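You operate a simulated robot arm through the tools that you are given. There is no shell and no other tool. Be economical: measure what you need, move in short steps, check, and stop when the job is done.

You run a simulated robot arm. Do the job below in one go: nothing can be reset, and whatever is moved stays where it is left.

TASK
Shut the small laminator down: block into the white tray, red lever up, heat to cold, power off.

It is judged by the outcome, as a careful person would: the job done as asked, and still so three seconds after it is handed in. It fails if anything else is knocked over, pushed out of place, dropped, spilled or broken.

THE ROBOT
A 6-joint arm with a two-finger parallel gripper, fixed in place. Base frame: the origin is at the foot of the arm, x ahead of it, y to its left, z up; the work surface is at about z = 900. Lengths are in mm, angles in degrees, forces in N, time in s.
With the tool pointing down near the work surface it reaches from about 240 to 640 mm from the base axis. Its first joint turns from -66.0 to 66.0 degrees. Payload 2.7 kg.
The tool frame sits at the grasp point between the pads (the TCP): z along the fingers, y along the line on which they close. The tips reach 23 mm beyond it. Largest opening 94 mm; finger width 38, thickness 10; the body of the gripper, 54 by 96 mm, starts 39 mm behind the TCP.
Orientation is told as [roll, pitch, yaw] about the base's x, y, z axes, in that order, counted from this pose: with the fingers straight down and closing along the base's y, the tool's x points along the base's -x, its y along +y and its z along -z.

THE INTERFACE
- The arm moves only by the tool drive_tool. Its argument "targets" is a list of rows, each an object (a shift or turn left out is 0, a gripper value left out holds the last) with "xyz": the shift along the base's x, y, z in mm, a list of three; "rot": the turn, a rotation vector about the base's x, y, z in degrees, a list of three. In form: [{"xyz": [tx, ty, tz], "rot": [rx, ry, rz]}, ...]. A call has 1 to 10 rows; each row shifts and turns the commanded pose from where the row before left it. "gripper" is the closure, from 0 (fully open) to 1 (shut), set as the call begins (left out, the last holds). Rows are played at 5 a second. More than 50 mm and 8.6 degrees between two rows, or a gripper value outside its range, and nothing of the call is played. A pose out of reach is approached as far as the arm can. The call stops where the force on the tool passes 60 N (or 10 N more than at its start, if that is more) or the arm is blocked; 0.2 s more then pass. The fingers move at their own pace (about 45 mm/s each) and stop on an object; they squeeze with about 24 N. The grip force told is the motor's: it shows also when the fingers shut on nothing. Time passes only in rows, and 0.2 s behind the last, so rows that do not move let the fingers close. It gives the time, the measured TCP pose, the force on the tool (base axes), the opening and the grip force at its end, in the units of the frame above (readings bear some noise), with the torque about the TCP (base axes, N m) and any sound that the robot's microphone picked up.
- Cameras (640 x 400 px; columns grow to the right, rows downward): "scene" is fixed at [83, -433.5, 1422.3]; the picture's right is [0.72, -0.69, 0.00], its down [-0.27, -0.29, -0.92] and it looks along [0.63, 0.67, -0.40] (base axes); focal length 310 px, centre (320, 200). "wrist" rides on the gripper at [86, 16, -74] in the tool frame; the picture's right is [-0.18, 0.98, 0.00], its down [-0.58, -0.11, -0.81] and it looks along [-0.79, -0.15, 0.59] (tool axes); focal length 243 px, centre (320, 200). There is no depth. A picture from a camera that has moved, and an enlarged one, comes with that camera's place and axes in the base frame and with its lens.
- capture(camera): a new picture of that camera. It takes no simulated time.
- zoom(camera, box): a new picture of the part [left, top, right, bottom] of that camera's present view, enlarged. It takes no simulated time.
- sign_off(): hands the job in; it is judged then, once.

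Work in short steps. Places have to be worked out from the pictures, the camera data and where the tool is seen: move nearer, look again, correct. Check each grasp and each placing, and mend what went wrong. You have 120 turns and 76 pictures in all, those below and enlarged ones among them. Open the gripper and draw the arm clear of the work before you hand the job in, unless the task says otherwise; then end with one line.

The tools are called after "Request:" as a command line: name --argument value ..., lists and objects as JSON in quotes. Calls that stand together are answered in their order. drive_tool: Moves the arm, as the interface text tells. Its arguments: {"type":"object","properties":{"targets":{"type":"array","items":{"type":"object","properties":{"xyz":{"type":"array","items":{"type":"number"}},"rot":{"type":"array","items":{"type":"number"}}}}},"gripper":{"type":"number"}},"required":["targets"]} The other tools are called the same way: capture (camera) takes a picture; zoom (camera, box) takes an enlarged picture of a part of a camera's view; sign_off () hands the job in.

At the start:

```text
t: 0.0
tcp_pos: [352.8, 66.9, 1281.2]
orientation: [0.1, 0.0, 0.0]
ft_force: [0.0, 0.1, -0.8]
torque: [0.0, -0.02, -0.04]
finger_gap: 93.6
grasp_force: 0.0
```

scene: 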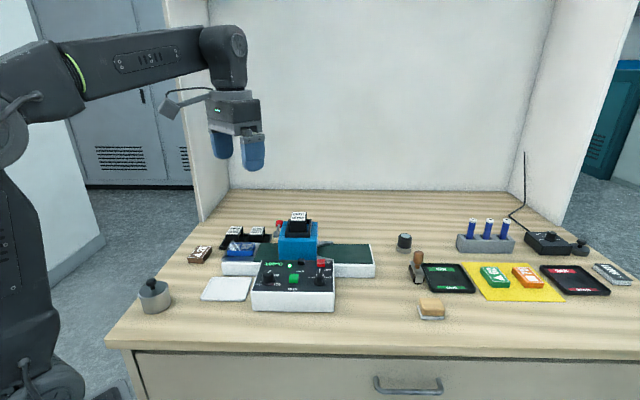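
wrist: 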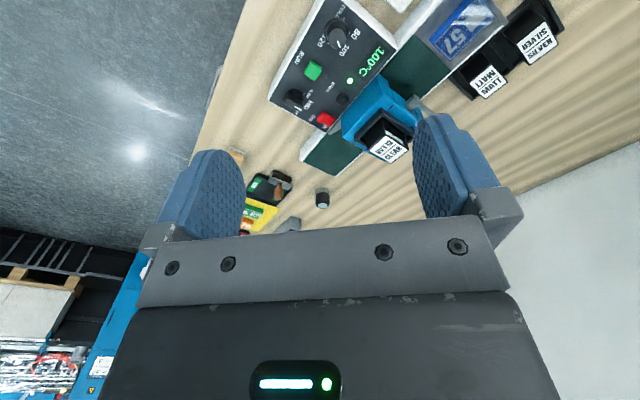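

I'll look closer at the laminator area to identify the parts.

Request:
zoom --camera "scene" --box '[180, 200, 390, 330]'

Request:
zoom --camera "wrist" --box '[240, 0, 560, 200]'

```text
3.05 times, centred on (285, 265) of scene
camera zoom: at [83.0, -433.5, 1422.3], right [0.72, -0.69, 0.0], down [-0.27, -0.29, -0.92], along [0.63, 0.67, -0.4], focal length 943 px, centre (427, 2)
```

zoom: 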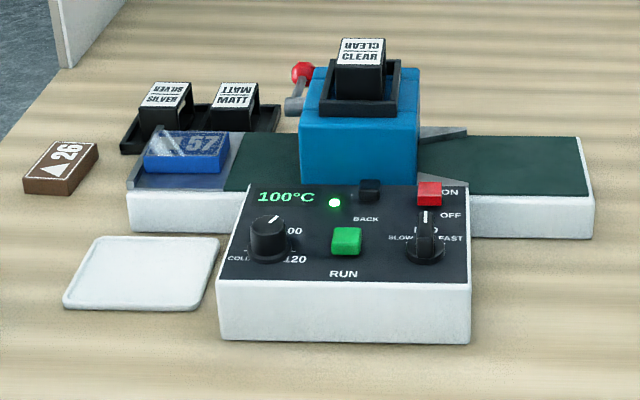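

```text
2.00 times, centred on (400, 100) of wrist
camera zoom: at [264.9, 82.7, 1355.9], right [0.18, 0.98, 0.0], down [0.58, -0.11, 0.81], along [0.79, -0.15, -0.59], focal length 485 px, centre (160, 400)
```

zoom: 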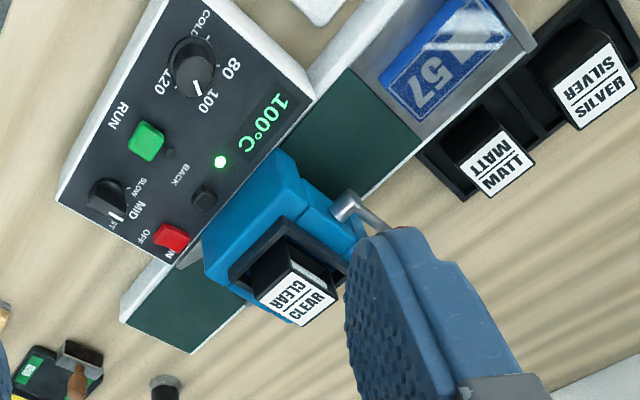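

The block on the machine is the blue "57". Next I turn the tool to square with the machine (yaw about 46°) and come lower, in front of the panel, to look.

Request:
drive_tool --targets '[{"xyz": [4.5, -6, -25], "rot": [0, 0, 7.6]}, {"xyz": [4.5, -6, -25], "rot": [0, 0, 7.6]}, {"xyz": [4.5, -5, -25], "rot": [0, 0, 7.6]}, {"xyz": [4.5, -5, -25], "rot": [0, 0, 7.6]}, {"xyz": [4.5, -5, -25], "rot": [0, 0, 7.6]}, {"xyz": [4.5, -5, -25], "rot": [0, 0, 7.6]}]'

Request:
capture --camera "wrist"

Request:
capture --camera "scene"

```text
t: 1.4
tcp_pos: [377.8, 33.2, 1132.8]
orientation: [0.0, 0.0, 45.7]
ft_force: [-0.3, 0.1, -0.6]
torque: [0.0, 0.02, 0.0]
finger_gap: 93.9
grasp_force: 0.1
```

```text
71 pictures are left
camera wrist: at [303.9, -16.7, 1206.8], right [-0.58, 0.82, 0.0], down [0.48, 0.34, 0.81], along [0.66, 0.46, -0.59], focal length 243 px, centre (320, 200)
```

wrist: 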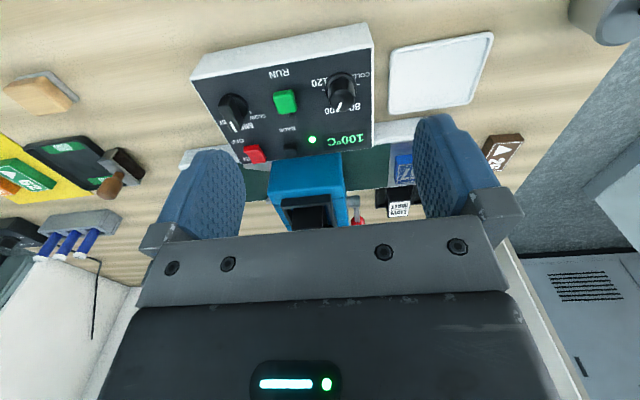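

```text
70 pictures are left
```

scene: 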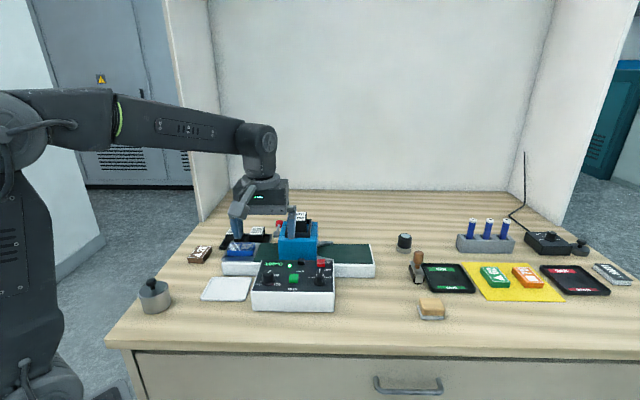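

Let me enlarge the machine in this view.

Request:
zoom --camera "wrist" --box '[180, 10, 380, 135]'

Request:
zoom --camera "wrist" --box '[260, 110, 420, 240]'

```text
3.20 times, centred on (280, 72) of wrist
camera zoom: at [303.9, -16.7, 1206.8], right [-0.58, 0.82, 0.0], down [0.48, 0.34, 0.81], along [0.66, 0.46, -0.59], focal length 776 px, centre (448, 608)
```

zoom: 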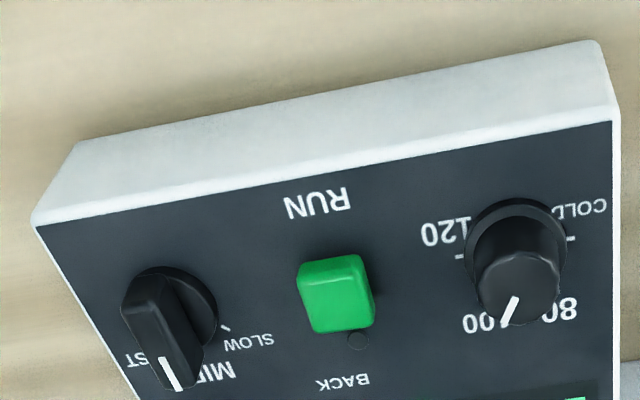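

```text
3.08 times, centred on (340, 175) of wrist
camera zoom: at [303.9, -16.7, 1206.8], right [-0.58, 0.82, 0.0], down [0.48, 0.34, 0.81], along [0.66, 0.46, -0.59], focal length 746 px, centre (258, 277)
```

zoom: 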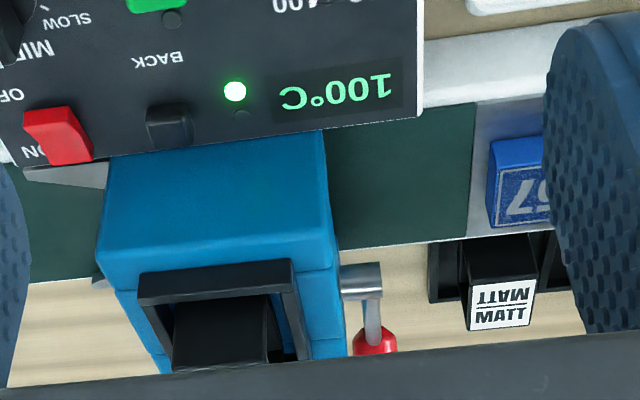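

The lever looks to be pointing back and half up; I'll check it later. First I move across for a good view of the block and the tray.

Request:
drive_tool --targets '[{"xyz": [0, 45, -10]}, {"xyz": [0, 45, -10]}, {"xyz": [0, 45, -10]}, {"xyz": [0, 42, -10]}]'

Request:
capture --camera "wrist"

```text
t: 2.4
tcp_pos: [379.3, 210.6, 1090.9]
orientation: [-0.1, -0.1, 45.6]
ft_force: [0.8, 0.1, 0.4]
torque: [-0.01, -0.03, -0.02]
finger_gap: 93.9
grasp_force: 0.0
```

```text
67 pictures are left
camera wrist: at [305.8, 160.9, 1166.0], right [-0.57, 0.82, 0.0], down [0.48, 0.34, 0.81], along [0.66, 0.46, -0.59], focal length 243 px, centre (320, 200)
```

wrist: 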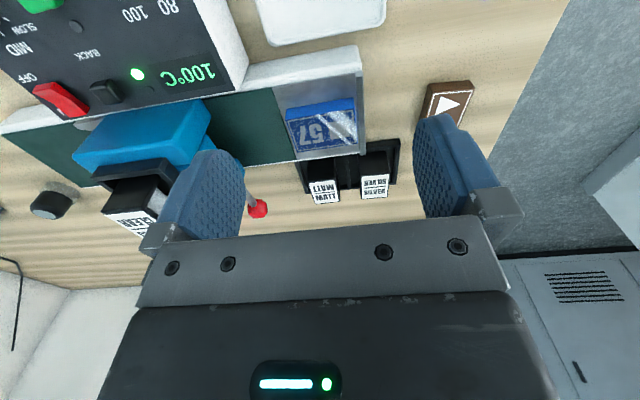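

Request:
zoom --camera "wrist" --box '[220, 0, 420, 220]'

```text
1.82 times, centred on (320, 110) of wrist
camera zoom: at [305.8, 160.9, 1166.0], right [-0.57, 0.82, 0.0], down [0.48, 0.34, 0.81], along [0.66, 0.46, -0.59], focal length 441 px, centre (320, 364)
```

zoom: 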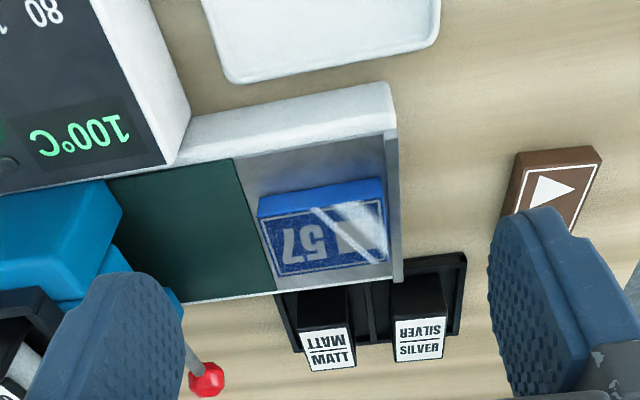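

Block 57 works out to be about 66 × 43 mm with its centre near (438, 259) and its top near z 956; it sits close to the end wall, so I'll grip it front-to-back. I turn the tool −90° above it.

Request:
drive_tool --targets '[{"xyz": [5.8, 4.8, -2], "rot": [0, 0, -8.5]}, {"xyz": [5.8, 4.8, -2], "rot": [0, 0, -8.5]}, {"xyz": [5.8, 4.8, -2], "rot": [0, 0, -8.5]}, {"xyz": [5.8, 4.8, -2], "rot": [0, 0, -8.5]}, {"xyz": [5.8, 4.8, -2], "rot": [0, 0, -8.5]}, {"xyz": [5.8, 4.8, -2], "rot": [0, 0, -8.5]}, {"xyz": [5.8, 4.8, -2], "rot": [0, 0, -8.5]}, {"xyz": [5.8, 4.8, -2], "rot": [0, 0, -8.5]}, {"xyz": [5.8, 4.8, -2], "rot": [0, 0, -8.5]}, {"xyz": [5.8, 4.8, -2], "rot": [0, 0, -8.5]}]'

Request:
drive_tool --targets '[{"xyz": [0, 0, -5], "rot": [0, 0, -5]}, {"xyz": [0, 0, -5]}]' --gripper 0.25

Request:
capture --camera "wrist"

```text
t: 4.6
tcp_pos: [437.3, 258.5, 1071.6]
orientation: [0.0, 0.0, -39.6]
ft_force: [-0.6, 0.0, -0.3]
torque: [0.04, -0.01, 0.0]
finger_gap: 94.1
grasp_force: 0.1
```

```text
t: 5.2
tcp_pos: [438.1, 259.4, 1059.9]
orientation: [0.0, 0.0, -44.4]
ft_force: [0.2, 0.0, 0.2]
torque: [0.0, 0.03, -0.01]
finger_gap: 70.4
grasp_force: 0.1
```

```text
65 pictures are left
camera wrist: at [386.6, 332.4, 1135.5], right [0.82, 0.57, 0.0], down [0.34, -0.48, 0.81], along [0.46, -0.66, -0.59], focal length 243 px, centre (320, 200)
```

wrist: 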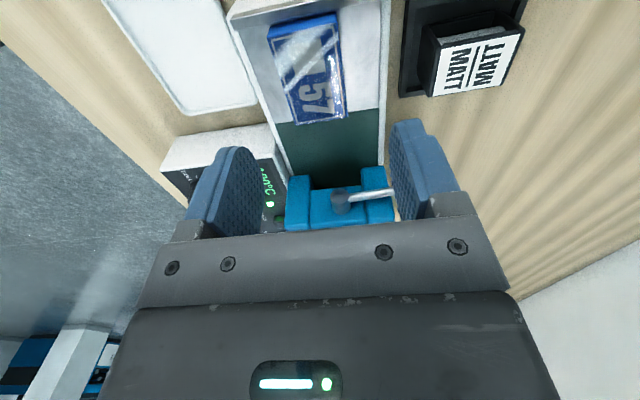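

Zooming to refine the block's centre relative to the tool.

Request:
zoom --camera "wrist" --box '[220, 0, 420, 140]'

Request:
zoom --camera "wrist" --box '[260, 140, 420, 240]'

```text
2.86 times, centred on (320, 70) of wrist
camera zoom: at [386.6, 332.4, 1135.5], right [0.82, 0.57, 0.0], down [0.34, -0.48, 0.81], along [0.46, -0.66, -0.59], focal length 693 px, centre (320, 571)
```

zoom: 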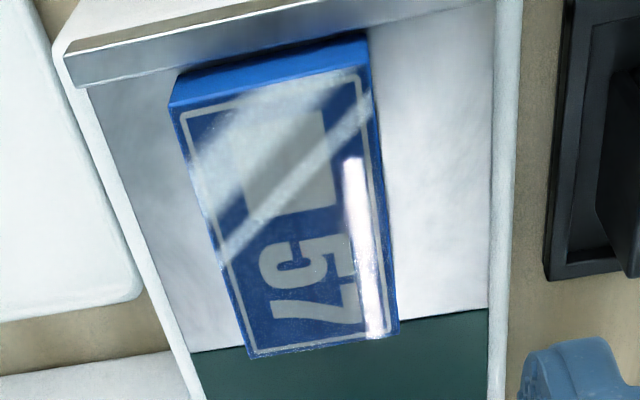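

```text
4.00 times, centred on (340, 190) of wrist
camera zoom: at [386.6, 332.4, 1135.5], right [0.82, 0.57, 0.0], down [0.34, -0.48, 0.81], along [0.46, -0.66, -0.59], focal length 970 px, centre (240, 240)
```

zoom: 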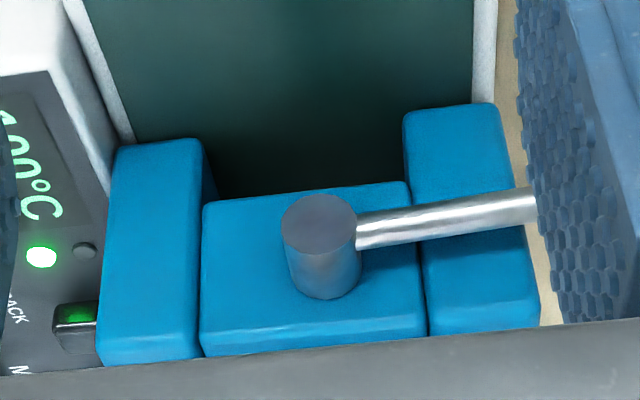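

Block centre refined to about (437, 254), axes square with the tool. Lowering with the fingers straddling it front and back.

Request:
drive_tool --targets '[{"xyz": [-1, -5, -25]}, {"xyz": [0, 0, -25]}, {"xyz": [0, 0, -25]}]'

Request:
capture --camera "wrist"

Request:
zoom --camera "scene" --box '[180, 190, 340, 290]'

```text
t: 6.0
tcp_pos: [437.9, 252.8, 985.3]
orientation: [0.0, 0.1, -44.4]
ft_force: [-0.1, -0.9, -0.9]
torque: [0.03, -0.03, 0.02]
finger_gap: 70.7
grasp_force: 0.0
```

```text
62 pictures are left
camera wrist: at [385.3, 326.3, 1061.0], right [0.82, 0.57, 0.0], down [0.34, -0.48, 0.81], along [0.46, -0.66, -0.59], focal length 243 px, centre (320, 200)
```

wrist: 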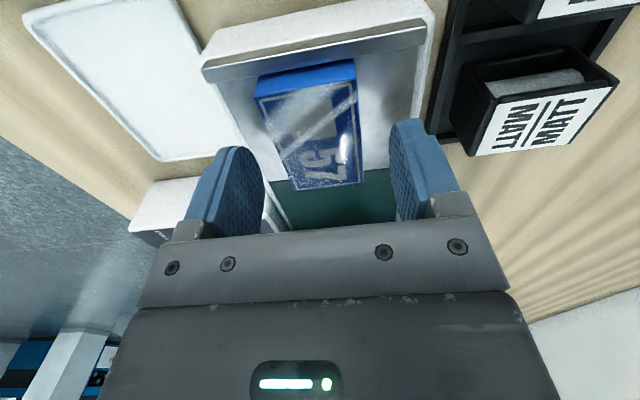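

```text
4.00 times, centred on (260, 240) of scene
camera zoom: at [83.0, -433.5, 1422.3], right [0.72, -0.69, 0.0], down [-0.27, -0.29, -0.92], along [0.63, 0.67, -0.4], focal length 1238 px, centre (560, 40)
```

zoom: 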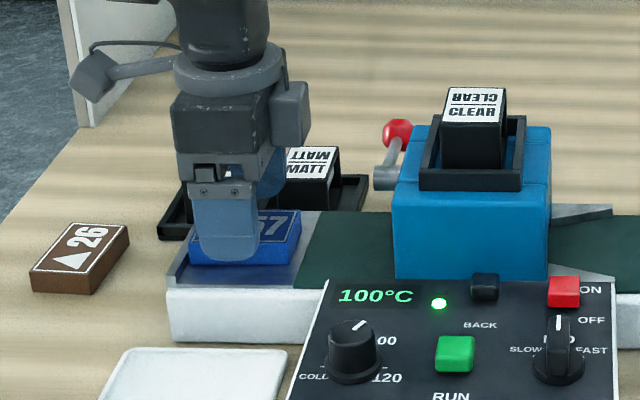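

The block sits centred under the tool; lowering to grasp height.

Request:
drive_tool --targets '[{"xyz": [0, 0, -11]}, {"xyz": [0, 0, -10]}]'

Request:
drive_tool --targets '[{"xyz": [0, 0, 0]}, {"xyz": [0, 0, 0]}, {"xyz": [0, 0, 0]}, {"xyz": [0, 0, 0]}]' --gripper 0.8

Request:
capture --camera "wrist"

```text
t: 6.6
tcp_pos: [438.7, 254.8, 968.9]
orientation: [0.3, -0.1, -44.4]
ft_force: [-5.9, -1.7, 32.5]
torque: [-0.61, 1.47, -0.19]
finger_gap: 72.3
grasp_force: 1.9
```

```text
t: 7.6
tcp_pos: [436.8, 252.1, 968.5]
orientation: [-0.1, -0.1, -44.4]
ft_force: [-16.5, -17.9, 48.2]
torque: [-0.25, 1.5, 0.67]
finger_gap: 50.4
grasp_force: 24.3
```

```text
60 pictures are left
camera wrist: at [384.9, 325.9, 1043.3], right [0.82, 0.57, 0.0], down [0.34, -0.48, 0.81], along [0.46, -0.66, -0.59], focal length 243 px, centre (320, 200)
```

wrist: 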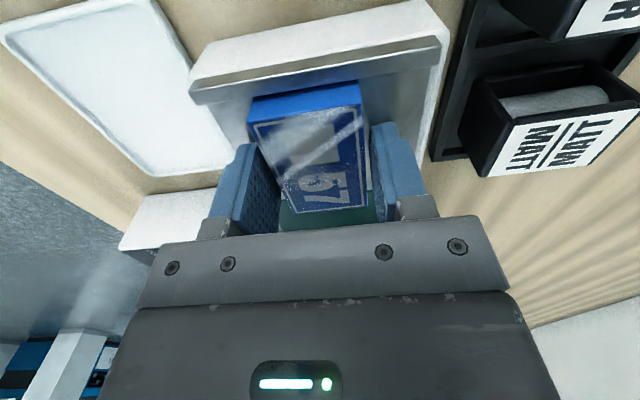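

The tips touched the bed (bed ≈ z 945) and the block is gripped at 50 mm. I take off the downward pressure and lift a bit.

Request:
drive_tool --targets '[{"xyz": [0, 0, 6]}, {"xyz": [0, 0, 12]}, {"xyz": [0, 0, 20]}]'

Request:
capture --camera "wrist"

Request:
zoom --camera "scene" --box '[180, 190, 340, 310]'

```text
t: 8.4
tcp_pos: [437.4, 254.9, 1001.2]
orientation: [-0.1, 0.0, -44.5]
ft_force: [-0.4, 0.0, -1.2]
torque: [0.01, 0.03, 0.03]
finger_gap: 44.4
grasp_force: 24.6
```

```text
59 pictures are left
camera wrist: at [384.9, 328.2, 1076.5], right [0.82, 0.57, 0.0], down [0.34, -0.48, 0.81], along [0.46, -0.66, -0.59], focal length 243 px, centre (320, 200)
```

wrist: 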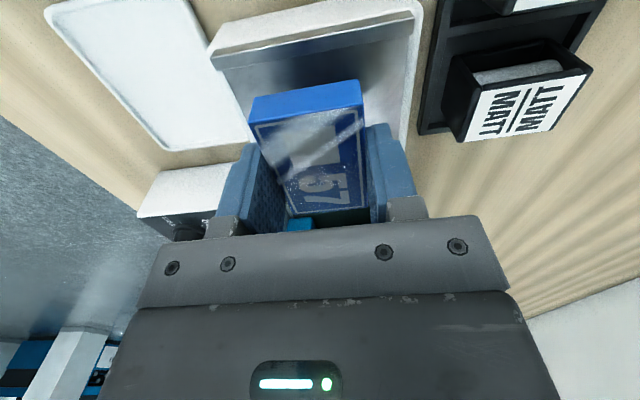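

```text
3.33 times, centred on (260, 250) of scene
camera zoom: at [83.0, -433.5, 1422.3], right [0.72, -0.69, 0.0], down [-0.27, -0.29, -0.92], along [0.63, 0.67, -0.4], focal length 1032 px, centre (520, 33)
```

zoom: 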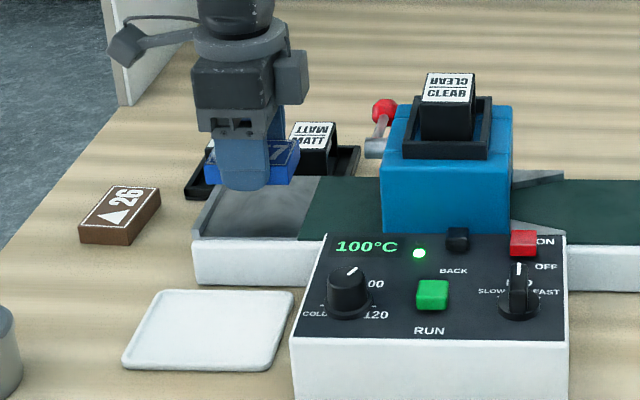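

Block is held (44 mm) and clear of the bed. The tray centre is near (345, 187); I carry the block over it at safe height.

Request:
drive_tool --targets '[{"xyz": [0, 0, 15]}, {"xyz": [-29, -25, 0]}, {"xyz": [-29, -25, 0]}, {"xyz": [-28, -24, 0]}, {"xyz": [0, 0, -25]}]'

Request:
capture --camera "wrist"

Request:
zoom --camera "scene" --box '[140, 210, 300, 310]'

```text
t: 9.6
tcp_pos: [350.8, 178.8, 992.8]
orientation: [0.0, 0.1, -44.4]
ft_force: [0.1, -1.1, -0.5]
torque: [0.02, -0.03, -0.03]
finger_gap: 44.5
grasp_force: 24.4
```

```text
57 pictures are left
camera wrist: at [298.6, 253.1, 1068.2], right [0.82, 0.57, 0.0], down [0.34, -0.48, 0.81], along [0.46, -0.66, -0.59], focal length 243 px, centre (320, 200)
```

wrist: 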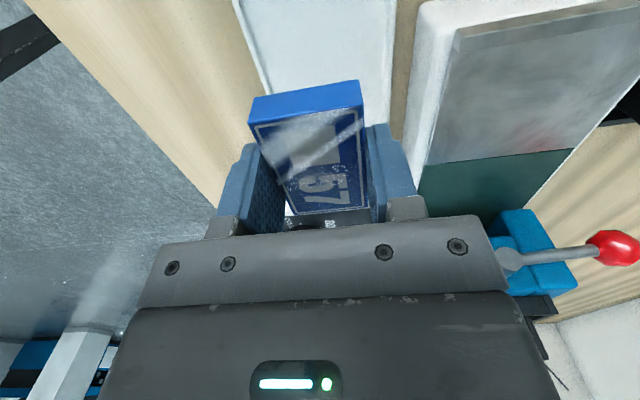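

```text
4.00 times, centred on (220, 260) of scene
camera zoom: at [83.0, -433.5, 1422.3], right [0.72, -0.69, 0.0], down [-0.27, -0.29, -0.92], along [0.63, 0.67, -0.4], focal length 1238 px, centre (720, -40)
```

zoom: 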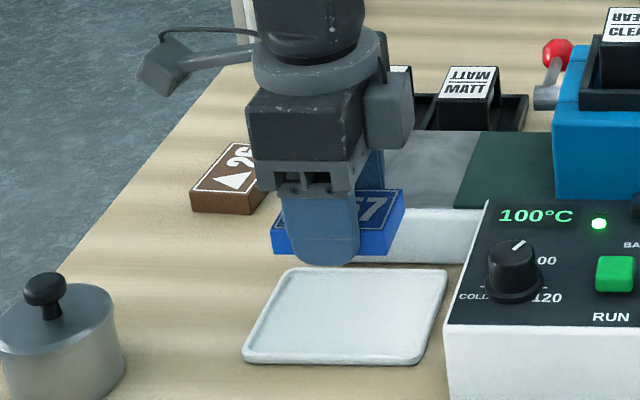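

Projected down, the tool is over the tray's middle; shifting 3 mm back and descending, stopping short of contact.

Request:
drive_tool --targets '[{"xyz": [2, 2, -25]}, {"xyz": [0, 0, -20]}, {"xyz": [0, 0, -8]}]'

Request:
zoom --camera "scene" --box '[140, 210, 300, 310]'

Request:
capture --camera "wrist"

```text
t: 10.4
tcp_pos: [352.0, 181.9, 939.0]
orientation: [0.0, 0.0, -44.4]
ft_force: [-0.8, 0.2, 0.1]
torque: [-0.02, 0.01, -0.02]
finger_gap: 44.0
grasp_force: 24.3
```

```text
4.00 times, centred on (220, 260) of scene
camera zoom: at [83.0, -433.5, 1422.3], right [0.72, -0.69, 0.0], down [-0.27, -0.29, -0.92], along [0.63, 0.67, -0.4], focal length 1238 px, centre (720, -40)
```

zoom: 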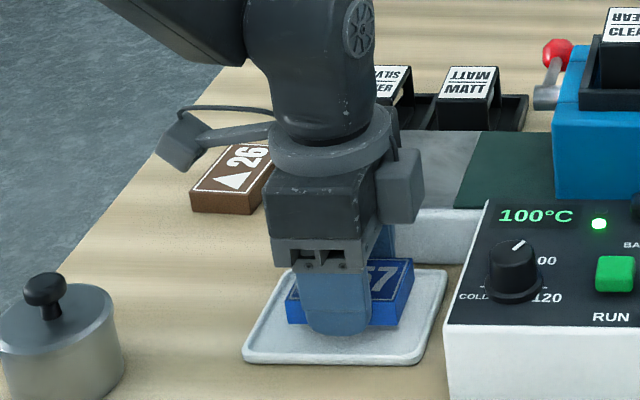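

```text
54 pictures are left
camera wrist: at [300.8, 255.1, 1014.1], right [0.82, 0.57, 0.0], down [0.34, -0.48, 0.81], along [0.46, -0.66, -0.59], focal length 243 px, centre (320, 200)
```

wrist: 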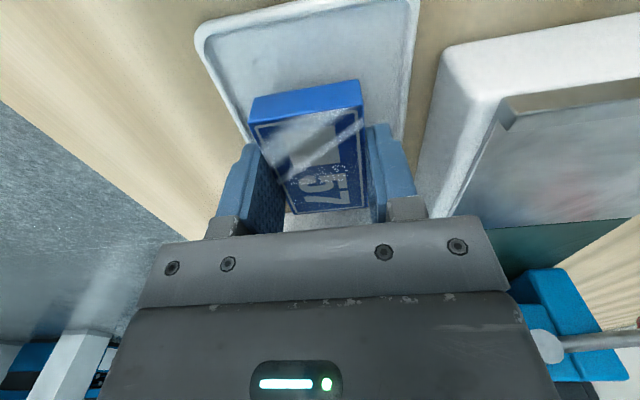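

Well centred in the tray. Lowering in small steps until contact.

Request:
drive_tool --targets '[{"xyz": [0, 0, -4]}, {"xyz": [0, 0, -4]}]'

Request:
drive_tool --targets '[{"xyz": [0, 0, -2]}, {"xyz": [0, 0, -1]}]'

```text
t: 11.0
tcp_pos: [351.9, 183.1, 930.5]
orientation: [0.0, 0.0, -44.5]
ft_force: [0.2, 0.5, 0.0]
torque: [0.02, 0.0, 0.0]
finger_gap: 44.2
grasp_force: 24.3
```

```text
t: 11.6
tcp_pos: [353.8, 181.3, 929.1]
orientation: [0.0, 0.0, -44.4]
ft_force: [-0.4, 0.8, -0.3]
torque: [-0.02, -0.01, 0.0]
finger_gap: 44.3
grasp_force: 23.6
```

Request:
drive_tool --targets '[{"xyz": [0, 0, -1.5]}, {"xyz": [0, 0, -1]}]'

```text
t: 12.2
tcp_pos: [353.2, 183.4, 927.7]
orientation: [0.0, 0.1, -44.4]
ft_force: [-6.7, 1.0, 16.7]
torque: [-0.29, 0.49, -0.08]
finger_gap: 44.3
grasp_force: 24.6
```

Contact at about 17 N. I ease up 1 mm and open just a little so the fingers clear the block without reaching the rim.

Request:
drive_tool --targets '[{"xyz": [0, 0, 1.5]}]'

Request:
drive_tool --targets '[{"xyz": [0, 0, 0]}, {"xyz": [0, 0, 0]}]' --gripper 0.42

Request:
drive_tool --targets '[{"xyz": [0, 0, 10]}, {"xyz": [0, 0, 15]}, {"xyz": [0, 0, 40]}, {"xyz": [0, 0, 50]}]'

Request:
capture --camera "wrist"

Request:
zoom --camera "scene" --box '[140, 200, 340, 320]'

```text
t: 12.6
tcp_pos: [352.2, 180.6, 927.8]
orientation: [0.0, 0.0, -44.4]
ft_force: [0.3, 2.4, 2.8]
torque: [0.04, 0.1, -0.06]
finger_gap: 44.2
grasp_force: 24.4
```

```text
t: 13.2
tcp_pos: [353.2, 180.9, 927.8]
orientation: [0.1, 0.0, -44.4]
ft_force: [4.0, 2.2, -3.7]
torque: [0.06, -0.19, -0.07]
finger_gap: 52.7
grasp_force: 0.1
```

```text
t: 14.2
tcp_pos: [353.2, 179.5, 1046.9]
orientation: [-0.1, -0.1, -44.4]
ft_force: [0.0, -0.1, 0.4]
torque: [-0.02, 0.0, 0.04]
finger_gap: 54.5
grasp_force: 0.0
```

```text
53 pictures are left
camera wrist: at [301.8, 251.9, 1121.4], right [0.82, 0.57, 0.0], down [0.34, -0.48, 0.81], along [0.46, -0.66, -0.59], focal length 243 px, centre (320, 200)
```

wrist: 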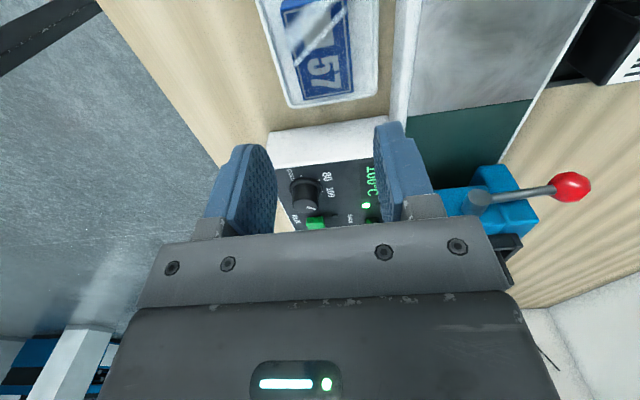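

```text
3.20 times, centred on (240, 260) of scene
camera zoom: at [83.0, -433.5, 1422.3], right [0.72, -0.69, 0.0], down [-0.27, -0.29, -0.92], along [0.63, 0.67, -0.4], focal length 991 px, centre (576, 8)
```

zoom: 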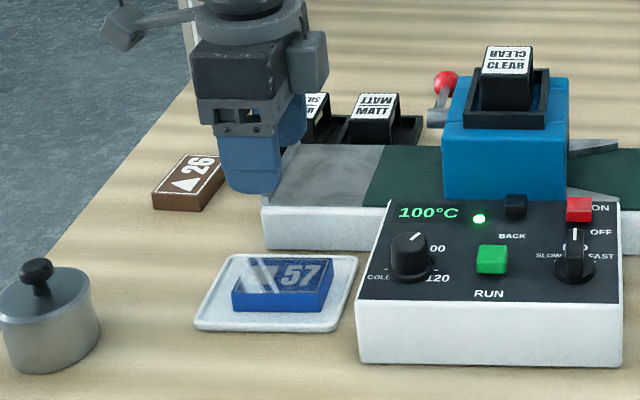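

Block 57 rests in the tray. Now the lever: triangulating gives the pivot ≈ (515, 192, 994) and the ball ≈ (561, 247, 988), so it lies flat to the rear (down). I go up and over for a closer look at the clearances.

Request:
drive_tool --targets '[{"xyz": [0, 0, 40]}, {"xyz": [0, 0, 33]}, {"xyz": [45, 14, 0]}, {"xyz": [45, 14, 0]}, {"xyz": [45, 14, 0]}, {"xyz": [40, 12, 0]}]'

Request:
capture --camera "wrist"

```text
t: 15.6
tcp_pos: [527.2, 234.8, 1116.1]
orientation: [-0.1, 0.0, -44.5]
ft_force: [0.5, -0.2, -0.6]
torque: [-0.01, -0.02, -0.01]
finger_gap: 54.6
grasp_force: 0.0
```

```text
51 pictures are left
camera wrist: at [475.6, 307.3, 1190.9], right [0.82, 0.57, 0.0], down [0.34, -0.48, 0.81], along [0.46, -0.66, -0.59], focal length 243 px, centre (320, 200)
```

wrist: 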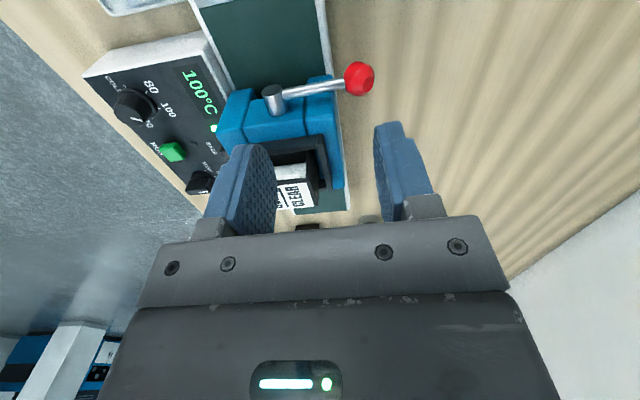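

Request:
zoom --camera "wrist" --box '[200, 30, 400, 220]'

```text
2.11 times, centred on (300, 125) of wrist
camera zoom: at [475.6, 307.3, 1190.9], right [0.82, 0.57, 0.0], down [0.34, -0.48, 0.81], along [0.46, -0.66, -0.59], focal length 511 px, centre (362, 358)
```

zoom: 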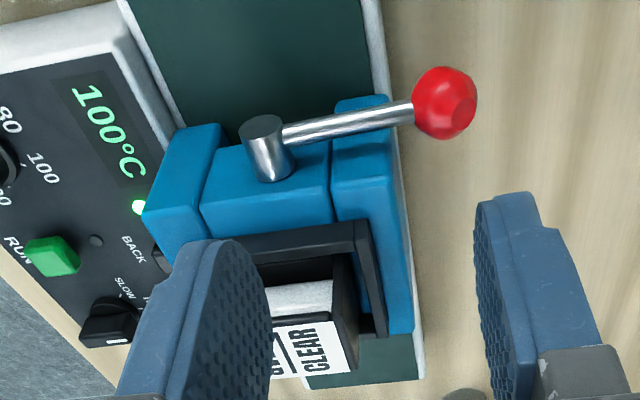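

Ball ≈ (561, 244, 988), lever plane just beside the housing, and the ball overhangs the housing's rear edge by about 10 mm. I'll turn the tool +90° above it and pinch the ball from its sides.

Request:
drive_tool --targets '[{"xyz": [4, 2, 2], "rot": [0, 0, 8.2]}, {"xyz": [4, 2, 2], "rot": [0, 0, 8.2]}, {"xyz": [4, 2, 2], "rot": [0, 0, 8.2]}, {"xyz": [4, 2, 2], "rot": [0, 0, 8.2]}, {"xyz": [4, 2, 0], "rot": [0, 0, 8.2]}, {"xyz": [4, 1, 0], "rot": [0, 0, 8.2]}, {"xyz": [4, 1, 0], "rot": [0, 0, 8.2]}, {"xyz": [4, 1, 0], "rot": [0, 0, 8.2]}, {"xyz": [4, 1, 0], "rot": [0, 0, 8.2]}, {"xyz": [2, 0, 0], "rot": [0, 0, 8.2]}]'

Request:
drive_tool --targets '[{"xyz": [0, 0, -5], "rot": [0, 0, 8]}, {"xyz": [0, 0, -20]}]'

Request:
capture --camera "wrist"

Request:
zoom --camera "scene" --box '[200, 120, 360, 300]'

```text
t: 17.8
tcp_pos: [548.6, 240.7, 1115.7]
orientation: [0.0, 0.0, 37.9]
ft_force: [0.2, -0.1, 0.4]
torque: [-0.01, -0.01, 0.01]
finger_gap: 54.5
grasp_force: 0.0
out of reach, approached as far as the arm can: row 5, 7, 8, 9
```

```text
t: 18.4
tcp_pos: [555.3, 243.8, 1094.0]
orientation: [0.0, 0.0, 45.7]
ft_force: [0.3, -0.9, 0.7]
torque: [-0.02, 0.0, 0.0]
finger_gap: 54.6
grasp_force: 0.1
out of reach, approached as far as the arm can: row 2
```

```text
49 pictures are left
camera wrist: at [481.4, 193.5, 1169.0], right [-0.57, 0.82, 0.0], down [0.48, 0.34, 0.81], along [0.66, 0.46, -0.59], focal length 243 px, centre (320, 200)
```

wrist: 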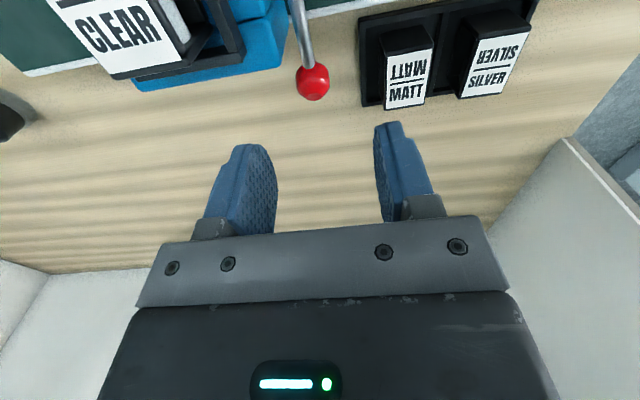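

```text
2.22 times, centred on (280, 210) of scene
camera zoom: at [83.0, -433.5, 1422.3], right [0.72, -0.69, 0.0], down [-0.27, -0.29, -0.92], along [0.63, 0.67, -0.4], focal length 688 px, centre (409, 178)
```

zoom: 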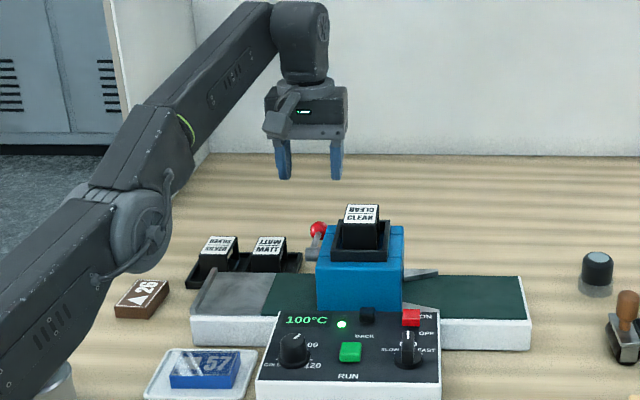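

The ball shows at (563, 243), matching. Descending straddling the ball, a little behind its centre.

Request:
drive_tool --targets '[{"xyz": [1, 0, -25]}, {"xyz": [1, 1, -25]}, {"xyz": [0, 0, -25]}, {"xyz": [0, 0, -10]}]'

Request:
capture --camera "wrist"

```text
t: 19.4
tcp_pos: [556.0, 242.4, 1005.9]
orientation: [0.0, 0.0, 45.6]
ft_force: [-0.2, -1.0, -0.1]
torque: [-0.03, -0.01, -0.05]
finger_gap: 54.5
grasp_force: 0.0
out of reach, approached as far as the arm can: row 1
```

```text
47 pictures are left
camera wrist: at [482.4, 193.9, 1081.5], right [-0.57, 0.82, 0.0], down [0.48, 0.34, 0.81], along [0.66, 0.46, -0.59], focal length 243 px, centre (320, 200)
```

wrist: 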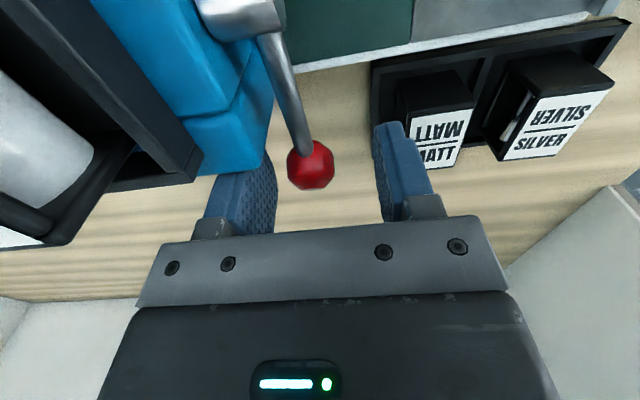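

Tool needs ~12 mm back and 3 mm right relative to the ball; doing that, then lowering 8 mm.

Request:
drive_tool --targets '[{"xyz": [10.5, 6.5, 0]}, {"xyz": [0, 0, -8]}]'

Request:
capture --camera "wrist"

```text
t: 20.0
tcp_pos: [565.2, 249.6, 997.9]
orientation: [0.0, 0.1, 45.7]
ft_force: [-0.1, -0.5, 1.0]
torque: [-0.01, 0.02, 0.01]
finger_gap: 54.3
grasp_force: 0.2
```

```text
46 pictures are left
camera wrist: at [492.1, 199.7, 1074.7], right [-0.57, 0.82, 0.0], down [0.48, 0.34, 0.81], along [0.66, 0.46, -0.59], focal length 243 px, centre (320, 200)
```

wrist: 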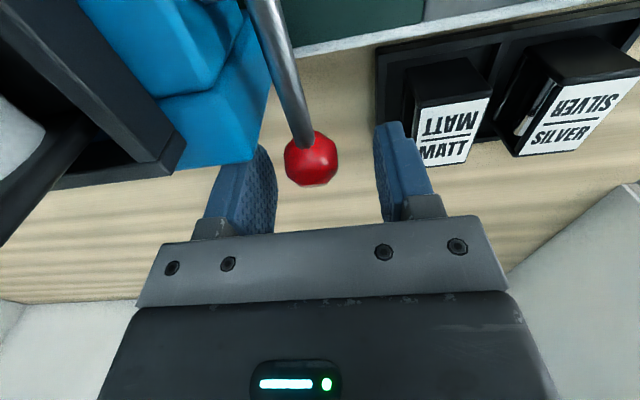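

Shifting 4 mm toward the housing to centre the ball, then closing.

Request:
drive_tool --targets '[{"xyz": [2.5, -2.5, 0]}]'

Request:
drive_tool --targets '[{"xyz": [0, 0, 0]}, {"xyz": [0, 0, 0]}, {"xyz": [0, 0, 0]}]' --gripper 0.85

Request:
capture --camera "wrist"

```text
t: 20.4
tcp_pos: [567.6, 247.8, 999.1]
orientation: [-0.1, 0.0, 45.6]
ft_force: [-0.1, 0.1, 0.8]
torque: [-0.01, 0.02, -0.01]
finger_gap: 54.6
grasp_force: 0.0
```

```text
t: 21.2
tcp_pos: [567.6, 247.3, 1000.6]
orientation: [0.1, 0.0, 45.7]
ft_force: [-7.2, 4.1, -0.5]
torque: [0.01, 0.07, -0.08]
finger_gap: 24.0
grasp_force: 44.6
```

```text
45 pictures are left
camera wrist: at [494.3, 198.1, 1074.7], right [-0.57, 0.82, 0.0], down [0.49, 0.34, 0.81], along [0.66, 0.46, -0.59], focal length 243 px, centre (320, 200)
```

wrist: 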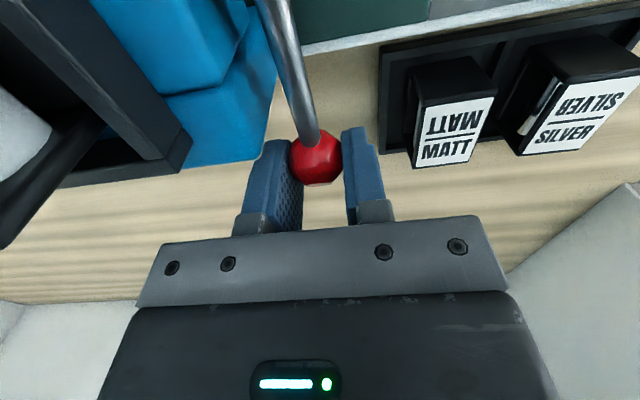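

Ball gripped at 24 mm. Lifting along the lever's arc about its pivot (radius ≈ 74), first 30°.

Request:
drive_tool --targets '[{"xyz": [-0.7, 0.7, 6.4]}, {"xyz": [0, 0, 6.4]}, {"xyz": [-0.5, -0.5, 6.4]}, {"xyz": [-1, -1, 6.4]}]'

Request:
capture --camera "wrist"

```text
t: 22.2
tcp_pos: [566.8, 247.2, 1024.6]
orientation: [0.0, 0.0, 45.6]
ft_force: [-6.6, 3.5, -18.2]
torque: [1.04, -0.95, -0.09]
finger_gap: 23.9
grasp_force: 44.5
```

```text
44 pictures are left
camera wrist: at [493.7, 197.8, 1100.3], right [-0.57, 0.82, 0.0], down [0.48, 0.34, 0.81], along [0.66, 0.46, -0.59], focal length 243 px, centre (320, 200)
```

wrist: 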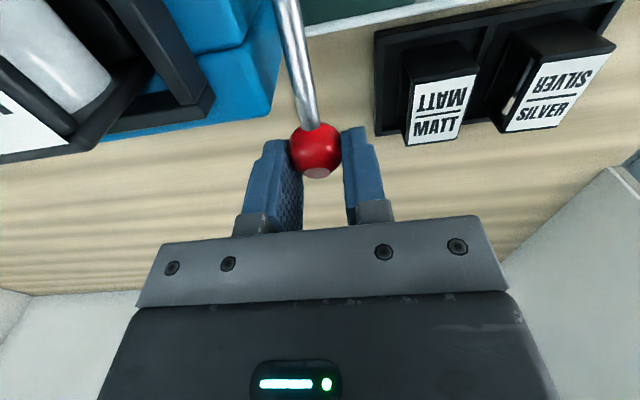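

The lever follows with about 18 N resistance. Continuing the arc.

Request:
drive_tool --targets '[{"xyz": [-1.5, -1.5, 6]}, {"xyz": [-1.6, -1.6, 6]}, {"xyz": [-2.2, -2.3, 5.6]}, {"xyz": [-2.4, -2.4, 5.5]}]'

Request:
capture --camera "wrist"

Request:
zoom --camera "scene" --box '[220, 130, 380, 280]'

```text
t: 23.2
tcp_pos: [559.2, 240.5, 1048.5]
orientation: [-0.1, -0.3, 45.5]
ft_force: [9.7, 12.5, -8.6]
torque: [1.07, -0.99, -0.07]
finger_gap: 23.8
grasp_force: 45.2
```

```text
43 pictures are left
camera wrist: at [486.2, 190.5, 1124.0], right [-0.57, 0.82, 0.0], down [0.48, 0.34, 0.81], along [0.66, 0.46, -0.59], focal length 243 px, centre (320, 200)
```

wrist: 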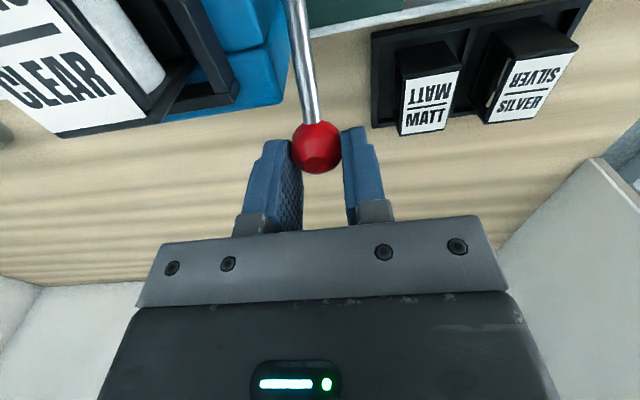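

```text
2.67 times, centred on (300, 205) of scene
camera zoom: at [83.4, -433.1, 1422.5], right [0.72, -0.69, 0.0], down [-0.27, -0.29, -0.92], along [0.63, 0.67, -0.4], focal length 826 px, centre (373, 187)
```

zoom: 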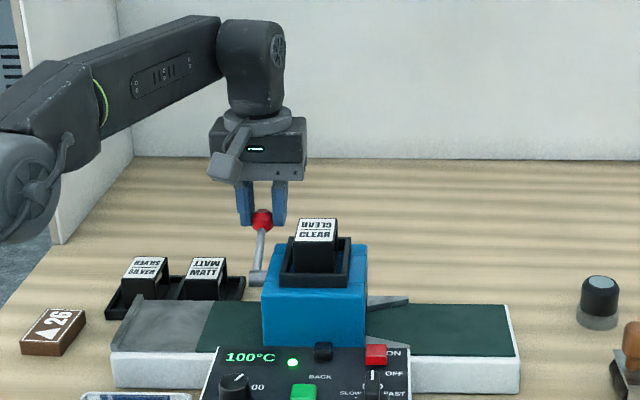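

The lever is at about 30°, ball sliding toward the fingertips, so I continue with slightly more forward than upward motion.

Request:
drive_tool --targets '[{"xyz": [-2.6, -2.7, 4]}, {"xyz": [-2.8, -2.9, 4]}, {"xyz": [-3, -3.1, 3.8]}, {"xyz": [-3.2, -3.3, 3.5]}, {"xyz": [-3.3, -3.4, 3.3]}]'

Request:
capture --camera "wrist"

Request:
zoom --camera "scene" --box '[220, 130, 380, 280]'

```text
t: 24.4
tcp_pos: [544.4, 221.8, 1067.4]
orientation: [-0.1, 0.0, 45.5]
ft_force: [-0.2, 0.1, 2.1]
torque: [0.01, 0.0, 0.0]
finger_gap: 14.2
grasp_force: 0.1
```

```text
41 pictures are left
camera wrist: at [470.7, 172.9, 1143.2], right [-0.57, 0.82, 0.0], down [0.48, 0.34, 0.81], along [0.66, 0.46, -0.59], focal length 243 px, centre (320, 200)
```

wrist: 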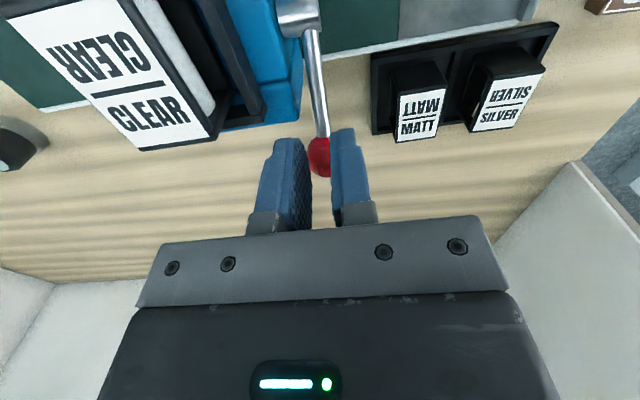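

```text
2.67 times, centred on (300, 205) of scene
camera zoom: at [83.0, -433.5, 1422.3], right [0.72, -0.69, 0.0], down [-0.27, -0.29, -0.92], along [0.63, 0.67, -0.4], focal length 826 px, centre (373, 187)
```

zoom: 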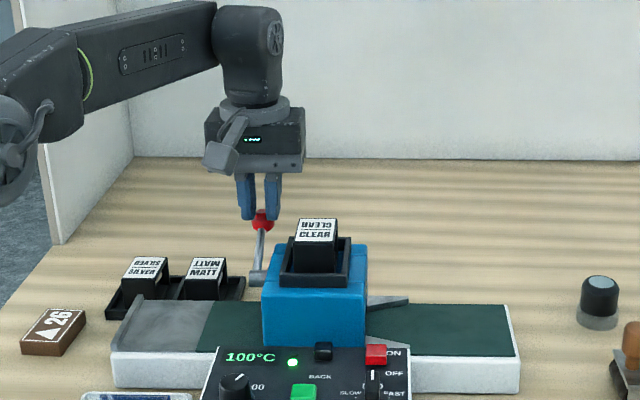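

The grip slipped off near 55° but the lever stays there. Now I close the fingers, go over and behind the ball, and push it forward to the upright stop.

Request:
drive_tool --targets '[{"xyz": [0, 0, 20]}, {"xyz": [10, 10.5, 0]}, {"xyz": [12, 11.5, -15]}, {"xyz": [0, 0, -20]}]' --gripper 1.0

Request:
capture --camera "wrist"

```text
t: 25.4
tcp_pos: [564.2, 242.9, 1050.7]
orientation: [0.0, 0.1, 45.5]
ft_force: [-0.4, 0.8, 0.3]
torque: [0.01, -0.01, 0.02]
finger_gap: 0.0
grasp_force: 23.7
out of reach, approached as far as the arm can: row 3
```

```text
39 pictures are left
camera wrist: at [490.0, 192.9, 1125.3], right [-0.57, 0.82, 0.0], down [0.49, 0.34, 0.81], along [0.66, 0.46, -0.59], focal length 243 px, centre (320, 200)
```

wrist: 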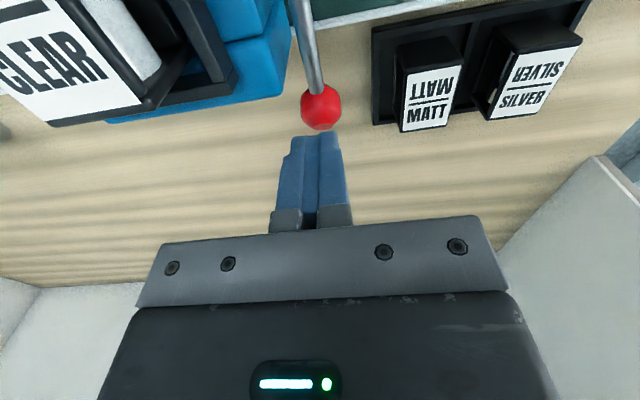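

The ball may have dropped back; checking with the scene camera.

Request:
zoom --camera "scene" --box '[220, 150, 340, 280]'

```text
3.08 times, centred on (280, 215) of scene
camera zoom: at [83.0, -433.5, 1422.3], right [0.72, -0.69, 0.0], down [-0.27, -0.29, -0.92], along [0.63, 0.67, -0.4], focal length 952 px, centre (443, 154)
```

zoom: 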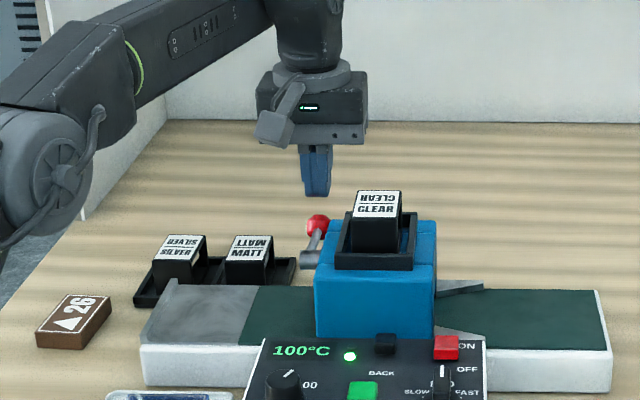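

The lever fell back down: it must go past its detent to hold. I'll regrip the ball deeper, with the tool tilted 10° (tips back), and tilt along as the lever rises.

Request:
drive_tool --targets '[{"xyz": [0, 0, 0], "rot": [3.57, -3.5, 0]}, {"xyz": [0, 0, 0], "rot": [3.57, -3.5, 0]}, {"xyz": [2, 2, -15]}, {"xyz": [2, 2, -15]}, {"xyz": [1.4, 2.7, -10]}]' --gripper 0.5

Request:
capture --camera "wrist"

```text
t: 26.6
tcp_pos: [567.4, 252.9, 1013.1]
orientation: [0.1, -10.0, 45.6]
ft_force: [0.4, 0.4, 0.0]
torque: [0.0, -0.01, 0.01]
finger_gap: 47.0
grasp_force: 0.0
```

```text
37 pictures are left
camera wrist: at [486.2, 193.8, 1072.7], right [-0.58, 0.82, 0.03], down [0.38, 0.23, 0.9], along [0.72, 0.53, -0.44], focal length 243 px, centre (320, 200)
```

wrist: 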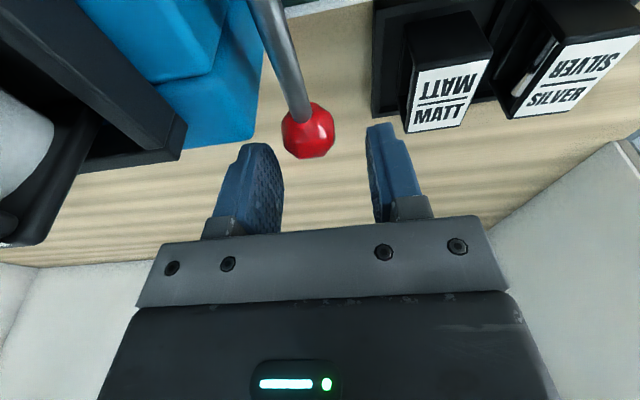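

Shifting 3.5 mm to the right and lowering to 986, then closing on the ball.

Request:
drive_tool --targets '[{"xyz": [2.5, -2.5, -10]}, {"xyz": [0, 0, -10]}, {"xyz": [0, 0, -7]}]'

Request:
drive_tool --targets '[{"xyz": [0, 0, 0]}, {"xyz": [0, 0, 0]}, {"xyz": [0, 0, 0]}]' --gripper 1.0

Request:
capture --camera "wrist"

```text
t: 27.4
tcp_pos: [571.5, 248.2, 984.5]
orientation: [0.1, -10.1, 45.6]
ft_force: [0.0, 0.1, -0.5]
torque: [-0.03, 0.0, 0.01]
finger_gap: 46.9
grasp_force: 0.0
```

```text
t: 28.2
tcp_pos: [569.2, 248.8, 984.8]
orientation: [0.1, -9.8, 45.6]
ft_force: [-17.1, 9.5, 1.9]
torque: [-0.08, -0.1, -0.16]
finger_gap: 23.9
grasp_force: 44.9
```

```text
36 pictures are left
camera wrist: at [487.8, 191.3, 1043.9], right [-0.58, 0.82, 0.03], down [0.38, 0.23, 0.89], along [0.72, 0.53, -0.45], focal length 243 px, centre (320, 200)
```

wrist: 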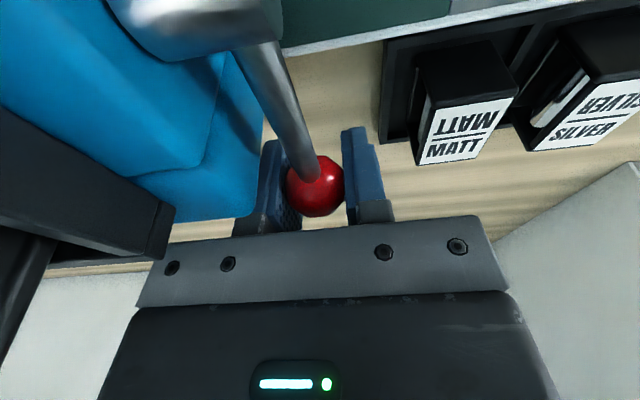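

Deep grip on the ball. Lifting along the arc while tilting 3° per step.

Request:
drive_tool --targets '[{"xyz": [-1.2, 1.2, 9], "rot": [2.1, -2.1, 0]}, {"xyz": [-0.6, -0.6, 9], "rot": [2.1, -2.1, 0]}, {"xyz": [-1.4, -1.4, 8.8], "rot": [2.1, -2.1, 0]}, {"xyz": [-2.1, -2.1, 8.5], "rot": [2.1, -2.1, 0]}]'

Request:
capture --camera "wrist"

```text
t: 29.2
tcp_pos: [565.6, 246.7, 1020.9]
orientation: [-0.3, -22.2, 45.8]
ft_force: [1.9, 19.0, -10.6]
torque: [0.75, -0.86, -0.16]
finger_gap: 23.8
grasp_force: 45.3
```

```text
35 pictures are left
camera wrist: at [477.0, 180.9, 1058.2], right [-0.58, 0.81, 0.06], down [0.24, 0.09, 0.97], along [0.78, 0.58, -0.25], focal length 243 px, centre (320, 200)
```

wrist: 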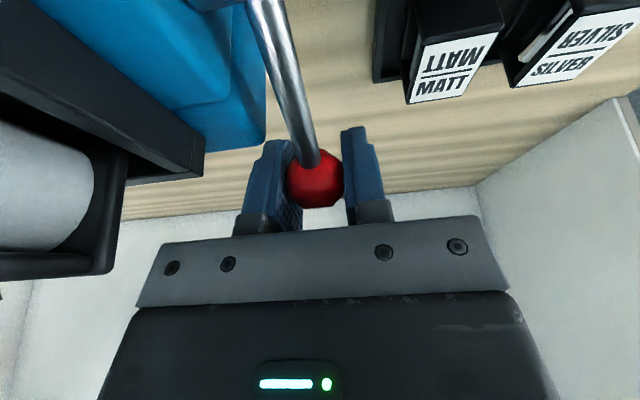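

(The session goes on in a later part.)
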